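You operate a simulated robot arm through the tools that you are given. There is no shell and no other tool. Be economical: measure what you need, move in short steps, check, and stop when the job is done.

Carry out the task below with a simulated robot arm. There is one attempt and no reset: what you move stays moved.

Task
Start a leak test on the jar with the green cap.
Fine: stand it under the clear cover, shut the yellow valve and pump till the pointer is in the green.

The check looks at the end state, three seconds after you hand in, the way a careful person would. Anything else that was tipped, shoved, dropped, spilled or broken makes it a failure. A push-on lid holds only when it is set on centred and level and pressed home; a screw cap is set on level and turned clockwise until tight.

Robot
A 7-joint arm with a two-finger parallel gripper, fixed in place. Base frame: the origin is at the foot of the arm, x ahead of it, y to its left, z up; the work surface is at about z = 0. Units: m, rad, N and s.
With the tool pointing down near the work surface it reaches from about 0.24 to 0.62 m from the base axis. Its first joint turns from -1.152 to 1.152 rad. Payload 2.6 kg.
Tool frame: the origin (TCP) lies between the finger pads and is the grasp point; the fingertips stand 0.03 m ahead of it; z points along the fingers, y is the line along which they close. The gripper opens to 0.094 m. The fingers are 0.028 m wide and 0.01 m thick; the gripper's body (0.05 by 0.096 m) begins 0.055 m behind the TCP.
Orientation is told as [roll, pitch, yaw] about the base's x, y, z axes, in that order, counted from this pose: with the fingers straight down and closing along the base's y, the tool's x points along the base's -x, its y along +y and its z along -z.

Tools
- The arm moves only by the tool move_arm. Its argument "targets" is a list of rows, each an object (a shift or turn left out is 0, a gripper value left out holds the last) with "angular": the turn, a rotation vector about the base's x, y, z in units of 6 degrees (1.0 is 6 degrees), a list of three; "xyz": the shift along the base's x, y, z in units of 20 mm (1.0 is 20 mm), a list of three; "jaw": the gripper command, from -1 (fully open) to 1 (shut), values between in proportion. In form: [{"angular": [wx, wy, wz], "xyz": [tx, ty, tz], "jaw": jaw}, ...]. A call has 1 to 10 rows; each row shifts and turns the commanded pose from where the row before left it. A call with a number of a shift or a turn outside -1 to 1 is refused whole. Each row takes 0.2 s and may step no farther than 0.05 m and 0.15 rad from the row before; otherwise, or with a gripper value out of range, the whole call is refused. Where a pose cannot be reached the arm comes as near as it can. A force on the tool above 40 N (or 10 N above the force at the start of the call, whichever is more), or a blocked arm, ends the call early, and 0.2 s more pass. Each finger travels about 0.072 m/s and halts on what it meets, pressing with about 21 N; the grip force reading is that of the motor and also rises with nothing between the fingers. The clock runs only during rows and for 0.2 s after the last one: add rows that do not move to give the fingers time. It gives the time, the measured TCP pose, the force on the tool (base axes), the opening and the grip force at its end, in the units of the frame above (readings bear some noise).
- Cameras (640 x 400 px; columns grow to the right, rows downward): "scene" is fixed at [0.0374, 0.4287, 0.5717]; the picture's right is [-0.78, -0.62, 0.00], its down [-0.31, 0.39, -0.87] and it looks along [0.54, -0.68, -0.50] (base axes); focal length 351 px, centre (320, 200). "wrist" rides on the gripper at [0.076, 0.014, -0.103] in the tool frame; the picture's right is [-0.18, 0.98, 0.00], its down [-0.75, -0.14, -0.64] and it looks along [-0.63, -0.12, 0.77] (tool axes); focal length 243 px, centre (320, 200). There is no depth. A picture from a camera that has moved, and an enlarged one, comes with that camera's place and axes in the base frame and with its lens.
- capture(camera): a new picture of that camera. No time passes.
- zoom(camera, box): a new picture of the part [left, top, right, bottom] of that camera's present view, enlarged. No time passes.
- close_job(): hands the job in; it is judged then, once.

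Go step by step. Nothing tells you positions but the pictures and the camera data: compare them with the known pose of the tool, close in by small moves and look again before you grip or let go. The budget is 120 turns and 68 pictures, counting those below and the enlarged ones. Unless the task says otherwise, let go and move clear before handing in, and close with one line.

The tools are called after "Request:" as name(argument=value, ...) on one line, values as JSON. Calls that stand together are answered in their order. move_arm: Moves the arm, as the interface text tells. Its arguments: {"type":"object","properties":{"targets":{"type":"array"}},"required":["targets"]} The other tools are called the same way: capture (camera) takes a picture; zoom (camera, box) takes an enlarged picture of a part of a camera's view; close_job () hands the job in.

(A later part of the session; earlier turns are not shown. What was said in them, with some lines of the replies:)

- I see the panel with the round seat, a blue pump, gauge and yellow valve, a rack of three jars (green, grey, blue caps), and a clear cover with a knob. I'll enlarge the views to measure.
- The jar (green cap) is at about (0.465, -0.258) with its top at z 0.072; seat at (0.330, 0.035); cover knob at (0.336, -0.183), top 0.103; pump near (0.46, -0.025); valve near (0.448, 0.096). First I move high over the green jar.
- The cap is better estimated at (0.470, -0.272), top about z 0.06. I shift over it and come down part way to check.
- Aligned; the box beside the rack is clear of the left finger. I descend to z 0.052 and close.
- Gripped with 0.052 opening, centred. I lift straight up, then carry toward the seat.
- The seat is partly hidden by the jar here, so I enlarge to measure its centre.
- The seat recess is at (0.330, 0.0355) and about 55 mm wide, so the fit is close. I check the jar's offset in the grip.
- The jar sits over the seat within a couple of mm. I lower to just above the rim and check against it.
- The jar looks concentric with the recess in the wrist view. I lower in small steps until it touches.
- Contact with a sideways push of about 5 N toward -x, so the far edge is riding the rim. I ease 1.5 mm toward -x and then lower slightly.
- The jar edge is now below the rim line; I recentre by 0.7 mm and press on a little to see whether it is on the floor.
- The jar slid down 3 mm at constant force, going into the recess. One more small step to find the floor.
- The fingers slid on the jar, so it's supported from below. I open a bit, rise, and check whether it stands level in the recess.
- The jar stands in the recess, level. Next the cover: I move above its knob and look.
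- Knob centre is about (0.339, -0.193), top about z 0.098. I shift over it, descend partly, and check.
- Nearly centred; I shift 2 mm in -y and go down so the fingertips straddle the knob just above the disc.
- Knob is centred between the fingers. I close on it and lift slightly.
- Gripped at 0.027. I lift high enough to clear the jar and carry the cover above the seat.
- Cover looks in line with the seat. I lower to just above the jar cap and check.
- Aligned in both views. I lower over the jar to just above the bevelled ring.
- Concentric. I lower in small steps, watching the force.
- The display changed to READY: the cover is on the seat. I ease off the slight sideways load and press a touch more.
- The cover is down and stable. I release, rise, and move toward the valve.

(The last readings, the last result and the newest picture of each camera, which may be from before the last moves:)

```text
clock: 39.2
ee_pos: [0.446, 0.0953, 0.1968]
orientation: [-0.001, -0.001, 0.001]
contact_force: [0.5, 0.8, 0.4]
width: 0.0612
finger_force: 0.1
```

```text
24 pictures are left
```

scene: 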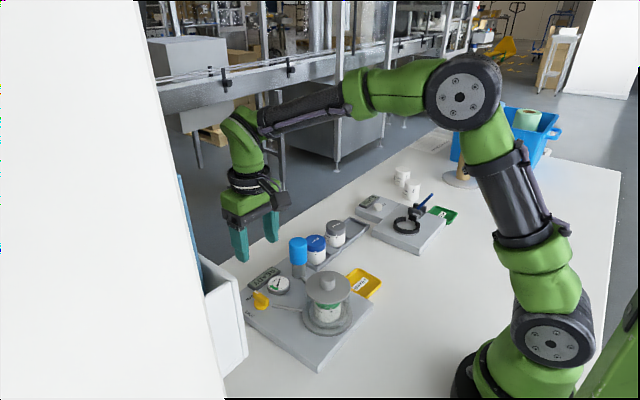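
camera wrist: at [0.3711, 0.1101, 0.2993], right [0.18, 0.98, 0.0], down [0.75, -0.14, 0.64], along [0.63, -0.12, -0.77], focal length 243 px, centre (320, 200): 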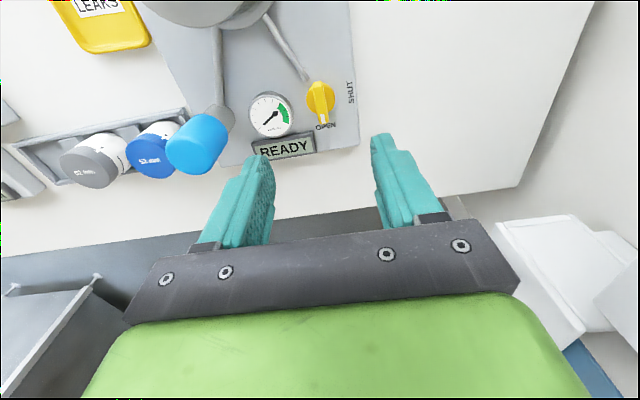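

The valve is directly ahead of the tool at about (0.449, 0.096). I descend partly and look closely.

Request:
move_arm(targets=[{"xyz": [0.15, 0, -1]}, {"xyz": [0, 0, -1]}, {"xyz": [0, 0, -1]}, {"xyz": [0, 0, -1]}, {"xyz": [0, 0, -0.5]}, {}])

Request:
zoom(camera="wrist", box=[210, 50, 450, 200])

Request:
zoom(camera="scene", box=[220, 240, 316, 330])

```text
clock: 40.6
ee_pos: [0.4496, 0.0952, 0.1056]
orientation: [0.0, 0.0, 0.0]
contact_force: [0.8, 0.0, -0.7]
width: 0.061
finger_force: 0.0
```

```text
2.67 times, centred on (330, 125) of wrist
camera zoom: at [0.373, 0.1094, 0.208], right [0.18, 0.98, 0.0], down [0.75, -0.14, 0.64], along [0.63, -0.12, -0.77], focal length 647 px, centre (293, 400)
```

zoom: 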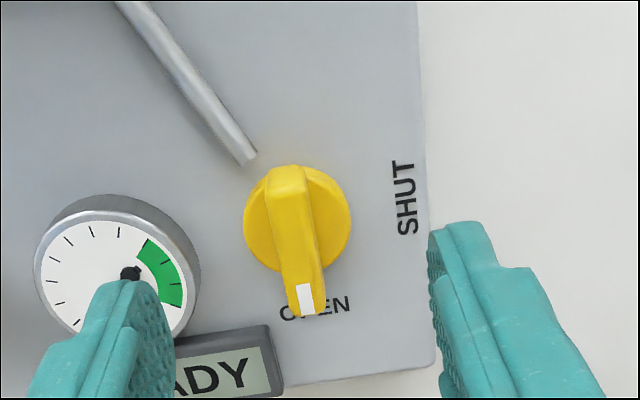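

```text
4.44 times, centred on (268, 285) of scene
camera zoom: at [0.0374, 0.4287, 0.5717], right [-0.78, -0.62, 0.0], down [-0.31, 0.39, -0.87], along [0.54, -0.68, -0.5], focal length 1562 px, centre (551, -178)
```

zoom: 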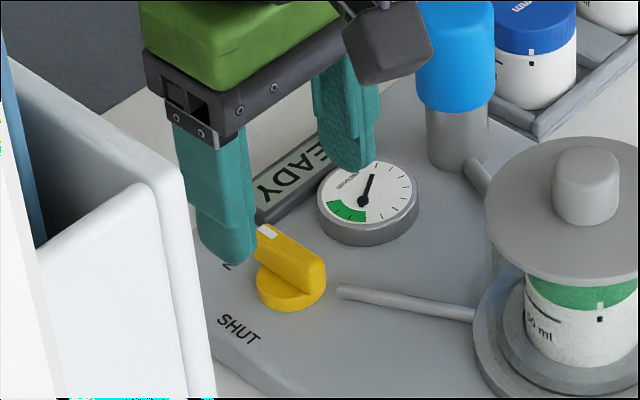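

The bar points along x (OPEN), so my fingers can straddle it and turn +90°. I narrow the jaws to 30 mm to clear the gauge, centre at (0.4515, 0.097) and descend.

Request:
move_arm(targets=[{"xyz": [0.1, 0.08, 0], "jaw": 0.36}, {}, {"xyz": [0, 0, -0.8]}, {"xyz": [0, 0, -0.8]}, {"xyz": [0, 0, -0.4]}, {}])

Request:
zoom(camera="wrist", box=[240, 90, 400, 190])

Request:
zoom(camera="scene", box=[230, 260, 310, 320])

```text
clock: 42.0
ee_pos: [0.4512, 0.0985, 0.067]
orientation: [-0.001, 0.0, -0.001]
contact_force: [-0.5, 0.1, 0.7]
width: 0.0301
finger_force: 0.0
```

```text
4.00 times, centred on (320, 140) of wrist
camera zoom: at [0.3757, 0.1125, 0.169], right [0.18, 0.98, 0.0], down [0.75, -0.14, 0.64], along [0.63, -0.12, -0.77], focal length 970 px, centre (320, 440)
```

zoom: 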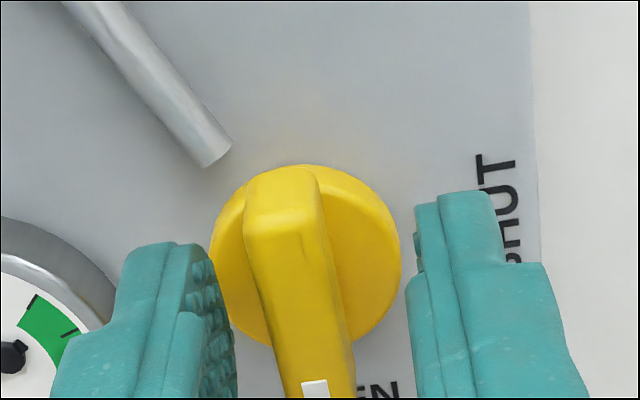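

```text
6.67 times, centred on (270, 290) of scene
camera zoom: at [0.0374, 0.4287, 0.5717], right [-0.78, -0.62, 0.0], down [-0.31, 0.39, -0.87], along [0.54, -0.68, -0.5], focal length 2343 px, centre (653, -400)
```

zoom: 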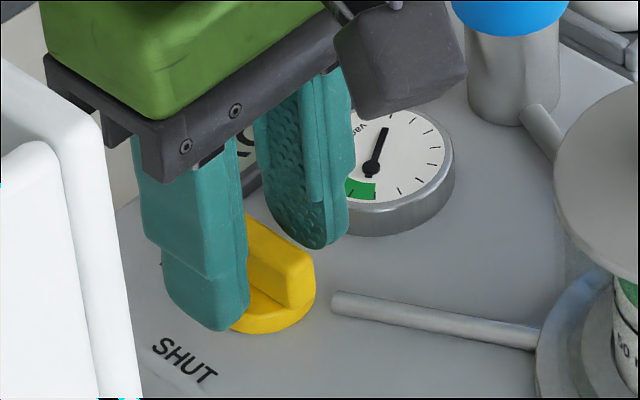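

Disc centre is 2.5 mm to -y of the tool. I correct, lower 3 mm more and close on the bar.

Request:
move_arm(targets=[{"xyz": [0.03, -0.12, -0.15]}, {}, {"jaw": 1}, {}, {}, {}])

Request:
zoom(camera="wrist", box=[240, 90, 400, 190])

```text
clock: 43.4
ee_pos: [0.4528, 0.0956, 0.0631]
orientation: [-0.003, 0.0, -0.002]
contact_force: [1.2, -5.1, -2.0]
width: 0.0107
finger_force: 44.6
```

```text
4.00 times, centred on (320, 140) of wrist
camera zoom: at [0.3767, 0.1095, 0.1654], right [0.18, 0.98, 0.0], down [0.75, -0.14, 0.64], along [0.63, -0.12, -0.77], focal length 970 px, centre (320, 440)
```

zoom: 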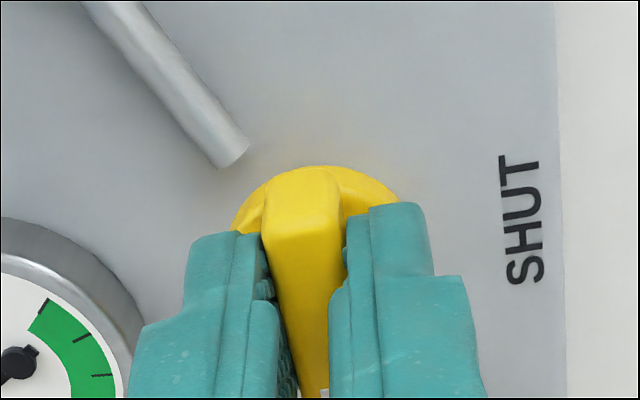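

The bar is gripped. I turn +48° first and check forces.

Request:
move_arm(targets=[{"xyz": [0, -0.03, 0]}, {"angular": [0, 0, 1]}, {"angular": [0, 0, 1]}, {"angular": [0, 0, 1]}, {"angular": [0, 0, 1]}, {"angular": [0, 0, 1]}, {"angular": [0, 0, 1]}, {"angular": [0, 0, 1]}, {"angular": [0, 0, 1]}, {}])

Request:
zoom(camera="scene", box=[230, 250, 310, 320])

```text
clock: 45.6
ee_pos: [0.4532, 0.0931, 0.0631]
orientation: [-0.006, -0.002, 0.838]
contact_force: [25.5, -4.3, -22.1]
width: 0.0111
finger_force: 44.4
```

```text
5.71 times, centred on (270, 285) of scene
camera zoom: at [0.0375, 0.4287, 0.5716], right [-0.78, -0.62, 0.0], down [-0.31, 0.39, -0.87], along [0.54, -0.68, -0.5], focal length 2008 px, centre (606, -286)
```

zoom: 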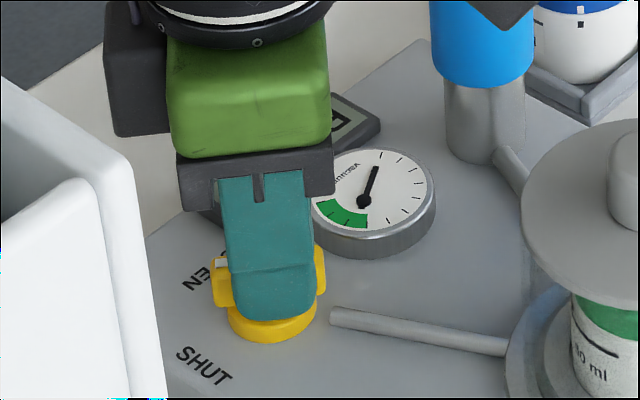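

It turned 48° but with a 25 N side load, meaning the pivot is a bit to +x. I shift to relieve it.

Request:
move_arm(targets=[{"xyz": [0.06, 0, 0]}, {"xyz": [0.06, 0, 0]}, {}])

```text
clock: 46.4
ee_pos: [0.4527, 0.0922, 0.0636]
orientation: [0.002, 0.004, 0.834]
contact_force: [-7.5, -14.5, 0.5]
width: 0.011
finger_force: 44.5
```

Load dropped. I ease a bit in -y and finish the turn to 90°.

Request:
move_arm(targets=[{"xyz": [-0.02, -0.05, 0]}, {"angular": [0, 0, 1]}, {"angular": [0, 0, 1]}, {"angular": [0, 0, 1]}, {"angular": [0, 0, 1]}, {}])

```text
clock: 47.8
ee_pos: [0.4542, 0.0932, 0.0626]
orientation: [-0.001, 0.0, 1.259]
contact_force: [-1.8, -7.0, -5.7]
width: 0.0107
finger_force: 44.9
```

Request:
move_arm(targets=[{"angular": [0, 0, 1]}, {"angular": [0, 0, 1]}, {"angular": [0, 0, 1]}, {}])

Request:
zoom(camera="scene", box=[230, 250, 310, 320])

Request:
zoom(camera="wrist", box=[220, 60, 420, 185])

```text
clock: 48.8
ee_pos: [0.455, 0.0929, 0.0639]
orientation: [0.0, -0.002, 1.571]
contact_force: [3.6, -11.7, -8.7]
width: 0.0108
finger_force: 44.0
```

```text
5.71 times, centred on (270, 285) of scene
camera zoom: at [0.0375, 0.4287, 0.5717], right [-0.78, -0.62, 0.0], down [-0.31, 0.39, -0.87], along [0.54, -0.68, -0.5], focal length 2008 px, centre (606, -286)
```

zoom: 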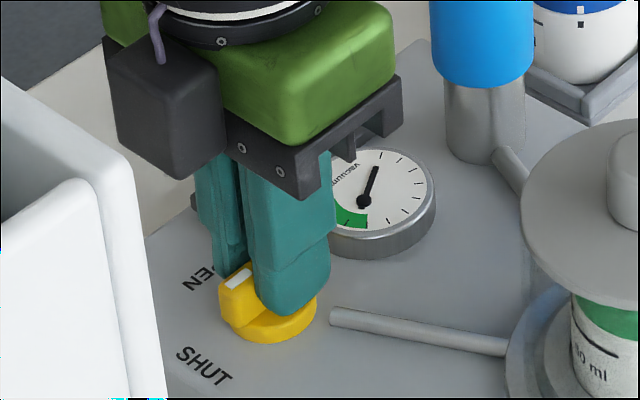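

```text
3.20 times, centred on (320, 122) of wrist
camera zoom: at [0.4408, 0.0165, 0.1656], right [-0.98, 0.18, 0.0], down [0.14, 0.75, 0.64], along [0.12, 0.63, -0.77], focal length 776 px, centre (320, 448)
```

zoom: 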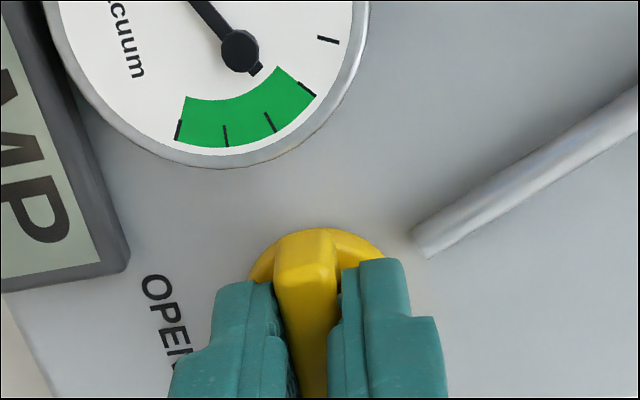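

The valve bar points to SHUT and the display now ends in "...MP" (PUMP). I release, rise, and turn the wrist back while moving toward the pump.

Request:
move_arm(targets=[{"jaw": 0.36}, {}, {"xyz": [0, 0, 0.5]}, {"xyz": [0, 0, 1]}, {"xyz": [0, 0, 1]}, {"xyz": [0, 0, 1]}, {"xyz": [0, 0, 1]}, {"xyz": [0, 0, 0.5]}, {"angular": [0, 0, -1]}, {"angular": [0, 0, -1]}])

Request:
move_arm(targets=[{"angular": [0, 0, -1], "jaw": 1}, {"angular": [0, 0, -1], "xyz": [0, -0.6, 0]}, {"angular": [0, 0, -1], "xyz": [0, -0.6, 0]}, {"angular": [0, 0, -1], "xyz": [0, -0.6, 0]}, {"angular": [0, 0, -1], "xyz": [0, -0.6, 0]}, {"angular": [0, 0, -1], "xyz": [0, -0.6, 0]}, {"angular": [0, 0, -1], "xyz": [0, -0.6, 0]}, {"angular": [0, 0, -1], "xyz": [0, -0.6, 0]}, {"angular": [0, 0, -1], "xyz": [0, -0.6, 0]}, {"angular": [0, 0, -1], "xyz": [0, -0.6, 0]}])

Request:
move_arm(targets=[{"angular": [0, 0, -1], "xyz": [0, -0.5, 0]}, {"angular": [0, 0, -1]}, {"angular": [0, 0, -1]}, {}])

Request:
capture(camera="wrist")

Request:
zoom(camera="scene", box=[230, 220, 374, 330])

```text
clock: 51.0
ee_pos: [0.4539, 0.093, 0.1623]
orientation: [0.001, 0.002, 1.359]
contact_force: [1.0, 0.1, -0.4]
width: 0.0302
finger_force: 0.0
```

```text
clock: 53.2
ee_pos: [0.4549, -0.0156, 0.1634]
orientation: [0.0, 0.0, 0.309]
contact_force: [-0.8, -0.5, 0.1]
width: 0.0
finger_force: 20.8
```

```text
clock: 54.2
ee_pos: [0.4544, -0.0242, 0.163]
orientation: [0.0, -0.002, 0.0]
contact_force: [0.1, -0.9, 0.2]
width: 0.0
finger_force: 20.9
```

```text
15 pictures are left
camera wrist: at [0.3789, -0.01, 0.2656], right [0.19, 0.98, 0.0], down [0.75, -0.14, 0.64], along [0.63, -0.12, -0.77], focal length 243 px, centre (320, 200)
```

wrist: 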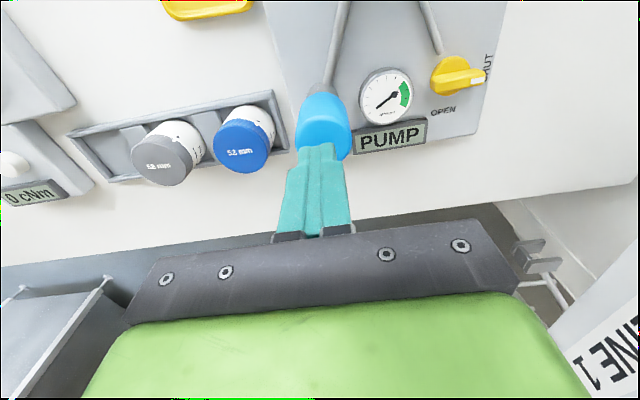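

```text
3.64 times, centred on (302, 275) of scene
camera zoom: at [0.0374, 0.4287, 0.5717], right [-0.78, -0.62, 0.0], down [-0.31, 0.39, -0.87], along [0.54, -0.68, -0.5], focal length 1278 px, centre (386, -73)
```

zoom: 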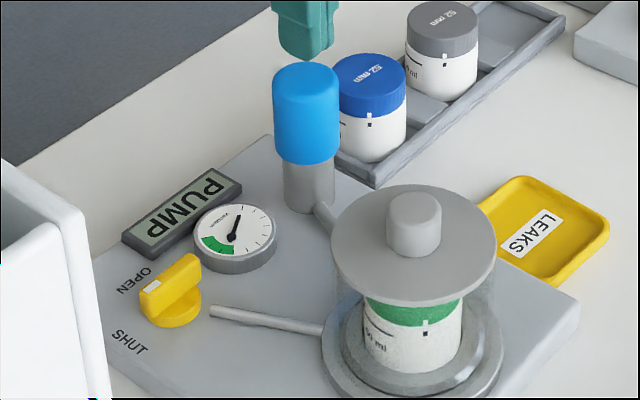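

The display reads PUMP; closed fingers are centred over the blue pump head (~z 0.11). I press down in steps and watch force.

Request:
move_arm(targets=[{"xyz": [0, 0, -0.6]}, {"xyz": [0, 0, -0.5]}, {"xyz": [0, 0, -0.4]}, {"xyz": [0, 0, -0.4]}, {}])

Request:
zoom(camera="scene", box=[230, 220, 374, 330])

```text
clock: 55.4
ee_pos: [0.4544, -0.0248, 0.1247]
orientation: [-0.001, -0.002, 0.001]
contact_force: [0.6, 0.9, 3.4]
width: 0.0
finger_force: 20.7
```

```text
3.64 times, centred on (302, 275) of scene
camera zoom: at [0.0374, 0.4287, 0.5717], right [-0.78, -0.62, 0.0], down [-0.31, 0.39, -0.87], along [0.54, -0.68, -0.5], focal length 1278 px, centre (386, -73)
```

zoom: 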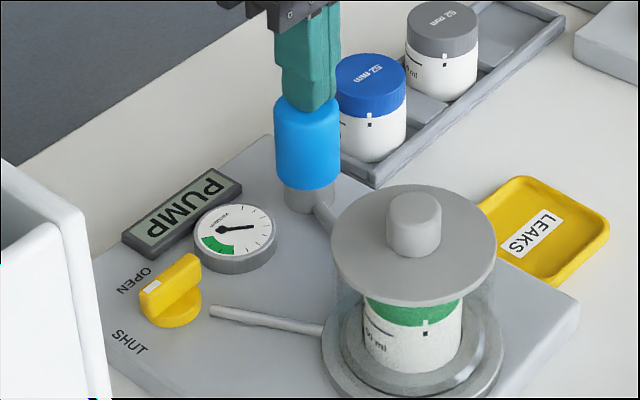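

It works: the pointer advanced about a third of the way. I finish this stroke, then let the head rise again.

Request:
move_arm(targets=[{"xyz": [0, 0, -0.2]}, {"xyz": [0, 0, -0.2]}, {}])

Request:
move_arm(targets=[{"xyz": [0, 0, 0.6]}, {"xyz": [0, 0, 0.7]}, {"xyz": [0, 0, 0.5]}, {}, {}])

Request:
zoom(camera="scene", box=[240, 230, 340, 300])

```text
clock: 55.9
ee_pos: [0.4558, -0.0262, 0.124]
orientation: [0.002, -0.006, -0.007]
contact_force: [-5.5, -0.2, 13.5]
width: 0.0
finger_force: 20.5
stopped in row 2: the force on the tool passed its limit (the readings are from after the stop); the commanded pose is now the measured one
```

```text
clock: 57.1
ee_pos: [0.4551, -0.0249, 0.158]
orientation: [0.001, -0.003, -0.004]
contact_force: [0.3, -0.4, 0.4]
width: 0.0
finger_force: 20.8
```

```text
5.71 times, centred on (290, 265) of scene
camera zoom: at [0.0374, 0.4287, 0.5717], right [-0.78, -0.62, 0.0], down [-0.31, 0.39, -0.87], along [0.54, -0.68, -0.5], focal length 2008 px, centre (491, -171)
```

zoom: 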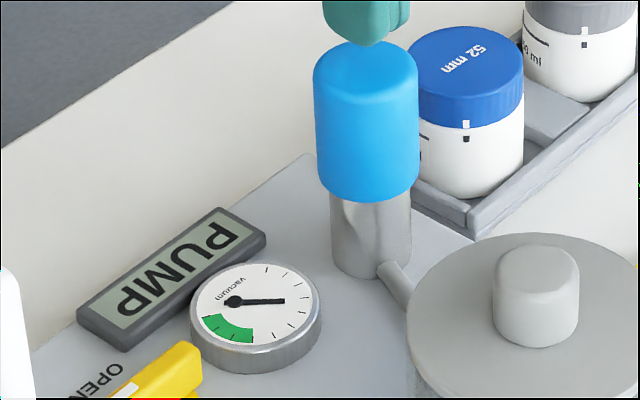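

The head sprang back and the pointer held. Second stroke, then back up.

Request:
move_arm(targets=[{"xyz": [0, 0, -0.5]}, {"xyz": [0, 0, -0.5]}, {"xyz": [0, 0, -0.4]}, {"xyz": [0, 0, -0.25]}, {}, {"xyz": [0, 0, 0.6]}, {"xyz": [0, 0, 0.6]}, {"xyz": [0, 0, 0.45]}, {}])

Request:
zoom(camera="scene", box=[240, 230, 340, 300])

```text
clock: 59.1
ee_pos: [0.4546, -0.0261, 0.1595]
orientation: [0.001, -0.003, -0.003]
contact_force: [-0.2, -0.7, 1.7]
width: 0.0002
finger_force: 21.7
```

```text
5.71 times, centred on (290, 265) of scene
camera zoom: at [0.0374, 0.4287, 0.5717], right [-0.78, -0.62, 0.0], down [-0.31, 0.39, -0.87], along [0.54, -0.68, -0.5], focal length 2008 px, centre (491, -171)
```

zoom: 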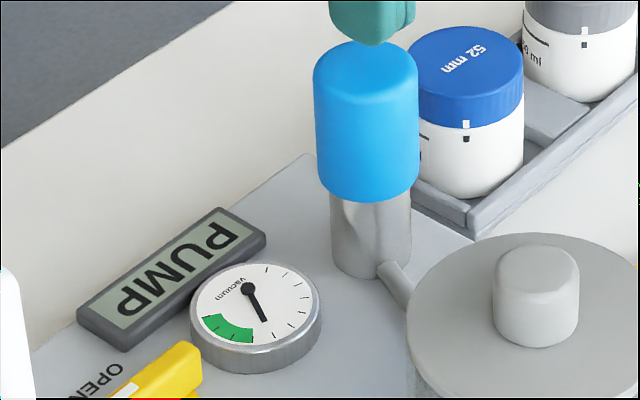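

The pointer is just short of green. A third, slightly shorter stroke should land it mid-green.

Request:
move_arm(targets=[{"xyz": [0, 0, -0.5]}, {"xyz": [0, 0, -0.5]}, {"xyz": [0, 0, -0.4]}, {"xyz": [0, 0, -0.15]}, {}])

Request:
zoom(camera="scene", box=[240, 230, 340, 300])

```text
clock: 60.3
ee_pos: [0.4546, -0.0257, 0.1282]
orientation: [0.0, -0.003, -0.004]
contact_force: [-0.3, -0.1, 1.8]
width: 0.0
finger_force: 20.8
```

```text
5.71 times, centred on (290, 265) of scene
camera zoom: at [0.0374, 0.4287, 0.5717], right [-0.78, -0.62, 0.0], down [-0.31, 0.39, -0.87], along [0.54, -0.68, -0.5], focal length 2008 px, centre (491, -171)
```

zoom: 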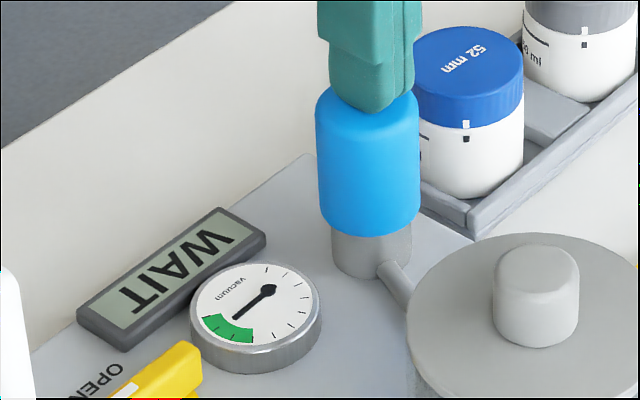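

The pointer is in the green and the display says WAIT. I rise clear and check that it holds.

Request:
move_arm(targets=[{"xyz": [0, 0, 0.6]}, {"xyz": [0, 0, 0.8]}, {"xyz": [0, 0, 1]}, {"xyz": [0, 0, 1]}, {"xyz": [0, 0, 1]}, {"xyz": [0, 0, 1]}, {}, {}, {}, {}])

Request:
zoom(camera="scene", box=[230, 220, 390, 340])

Request:
capture(camera="scene")

```text
clock: 62.5
ee_pos: [0.4534, -0.0263, 0.235]
orientation: [0.001, -0.004, -0.003]
contact_force: [0.5, -0.2, -0.3]
width: 0.0
finger_force: 20.8
```

```text
3.33 times, centred on (310, 280) of scene
camera zoom: at [0.0374, 0.4287, 0.5717], right [-0.78, -0.62, 0.0], down [-0.31, 0.39, -0.87], along [0.54, -0.68, -0.5], focal length 1171 px, centre (353, -67)
```

zoom: 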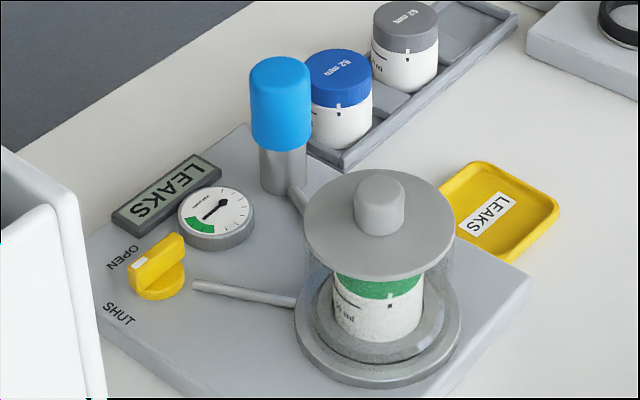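

```text
8 pictures are left
```

scene: 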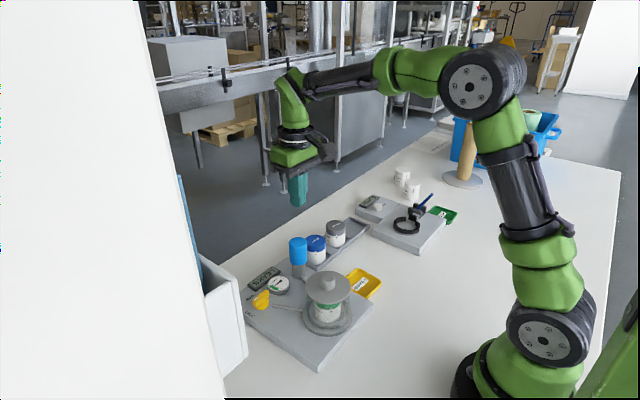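

The display now reads LEAKS. I look closely at the gauge to see whether the pointer is still in the green.

Request:
zoom(camera="scene", box=[240, 255, 304, 305])

Request:
capture(camera="wrist")

```text
8.00 times, centred on (272, 280) of scene
camera zoom: at [0.0374, 0.4287, 0.5717], right [-0.78, -0.62, 0.0], down [-0.31, 0.39, -0.87], along [0.54, -0.68, -0.5], focal length 2811 px, centre (704, -440)
```

zoom: 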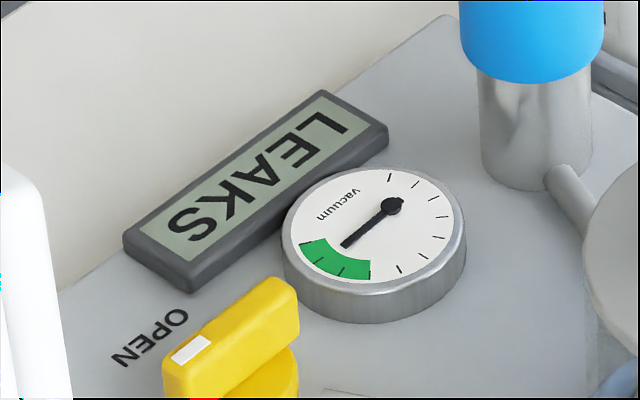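

```text
6 pictures are left
camera wrist: at [0.3775, -0.0118, 0.337], right [0.19, 0.98, 0.0], down [0.75, -0.14, 0.64], along [0.63, -0.12, -0.76], focal length 243 px, centre (320, 200)
```

wrist: 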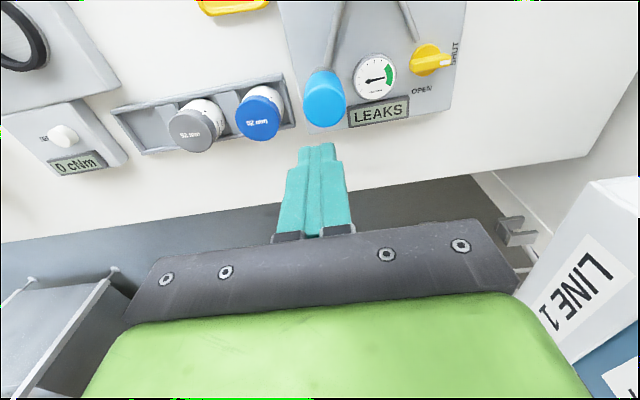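

The pointer sits in the green, the valve is shut, the jar is under the cover, nothing else has moved, and the arm is clear. I hand in.

Request:
close_job()

```text
The job is handed in.
```

The leak test is running on the green-capped jar: it stands under the clear cover with the yellow valve shut and the pointer in the green. The display already reads LEAKS.
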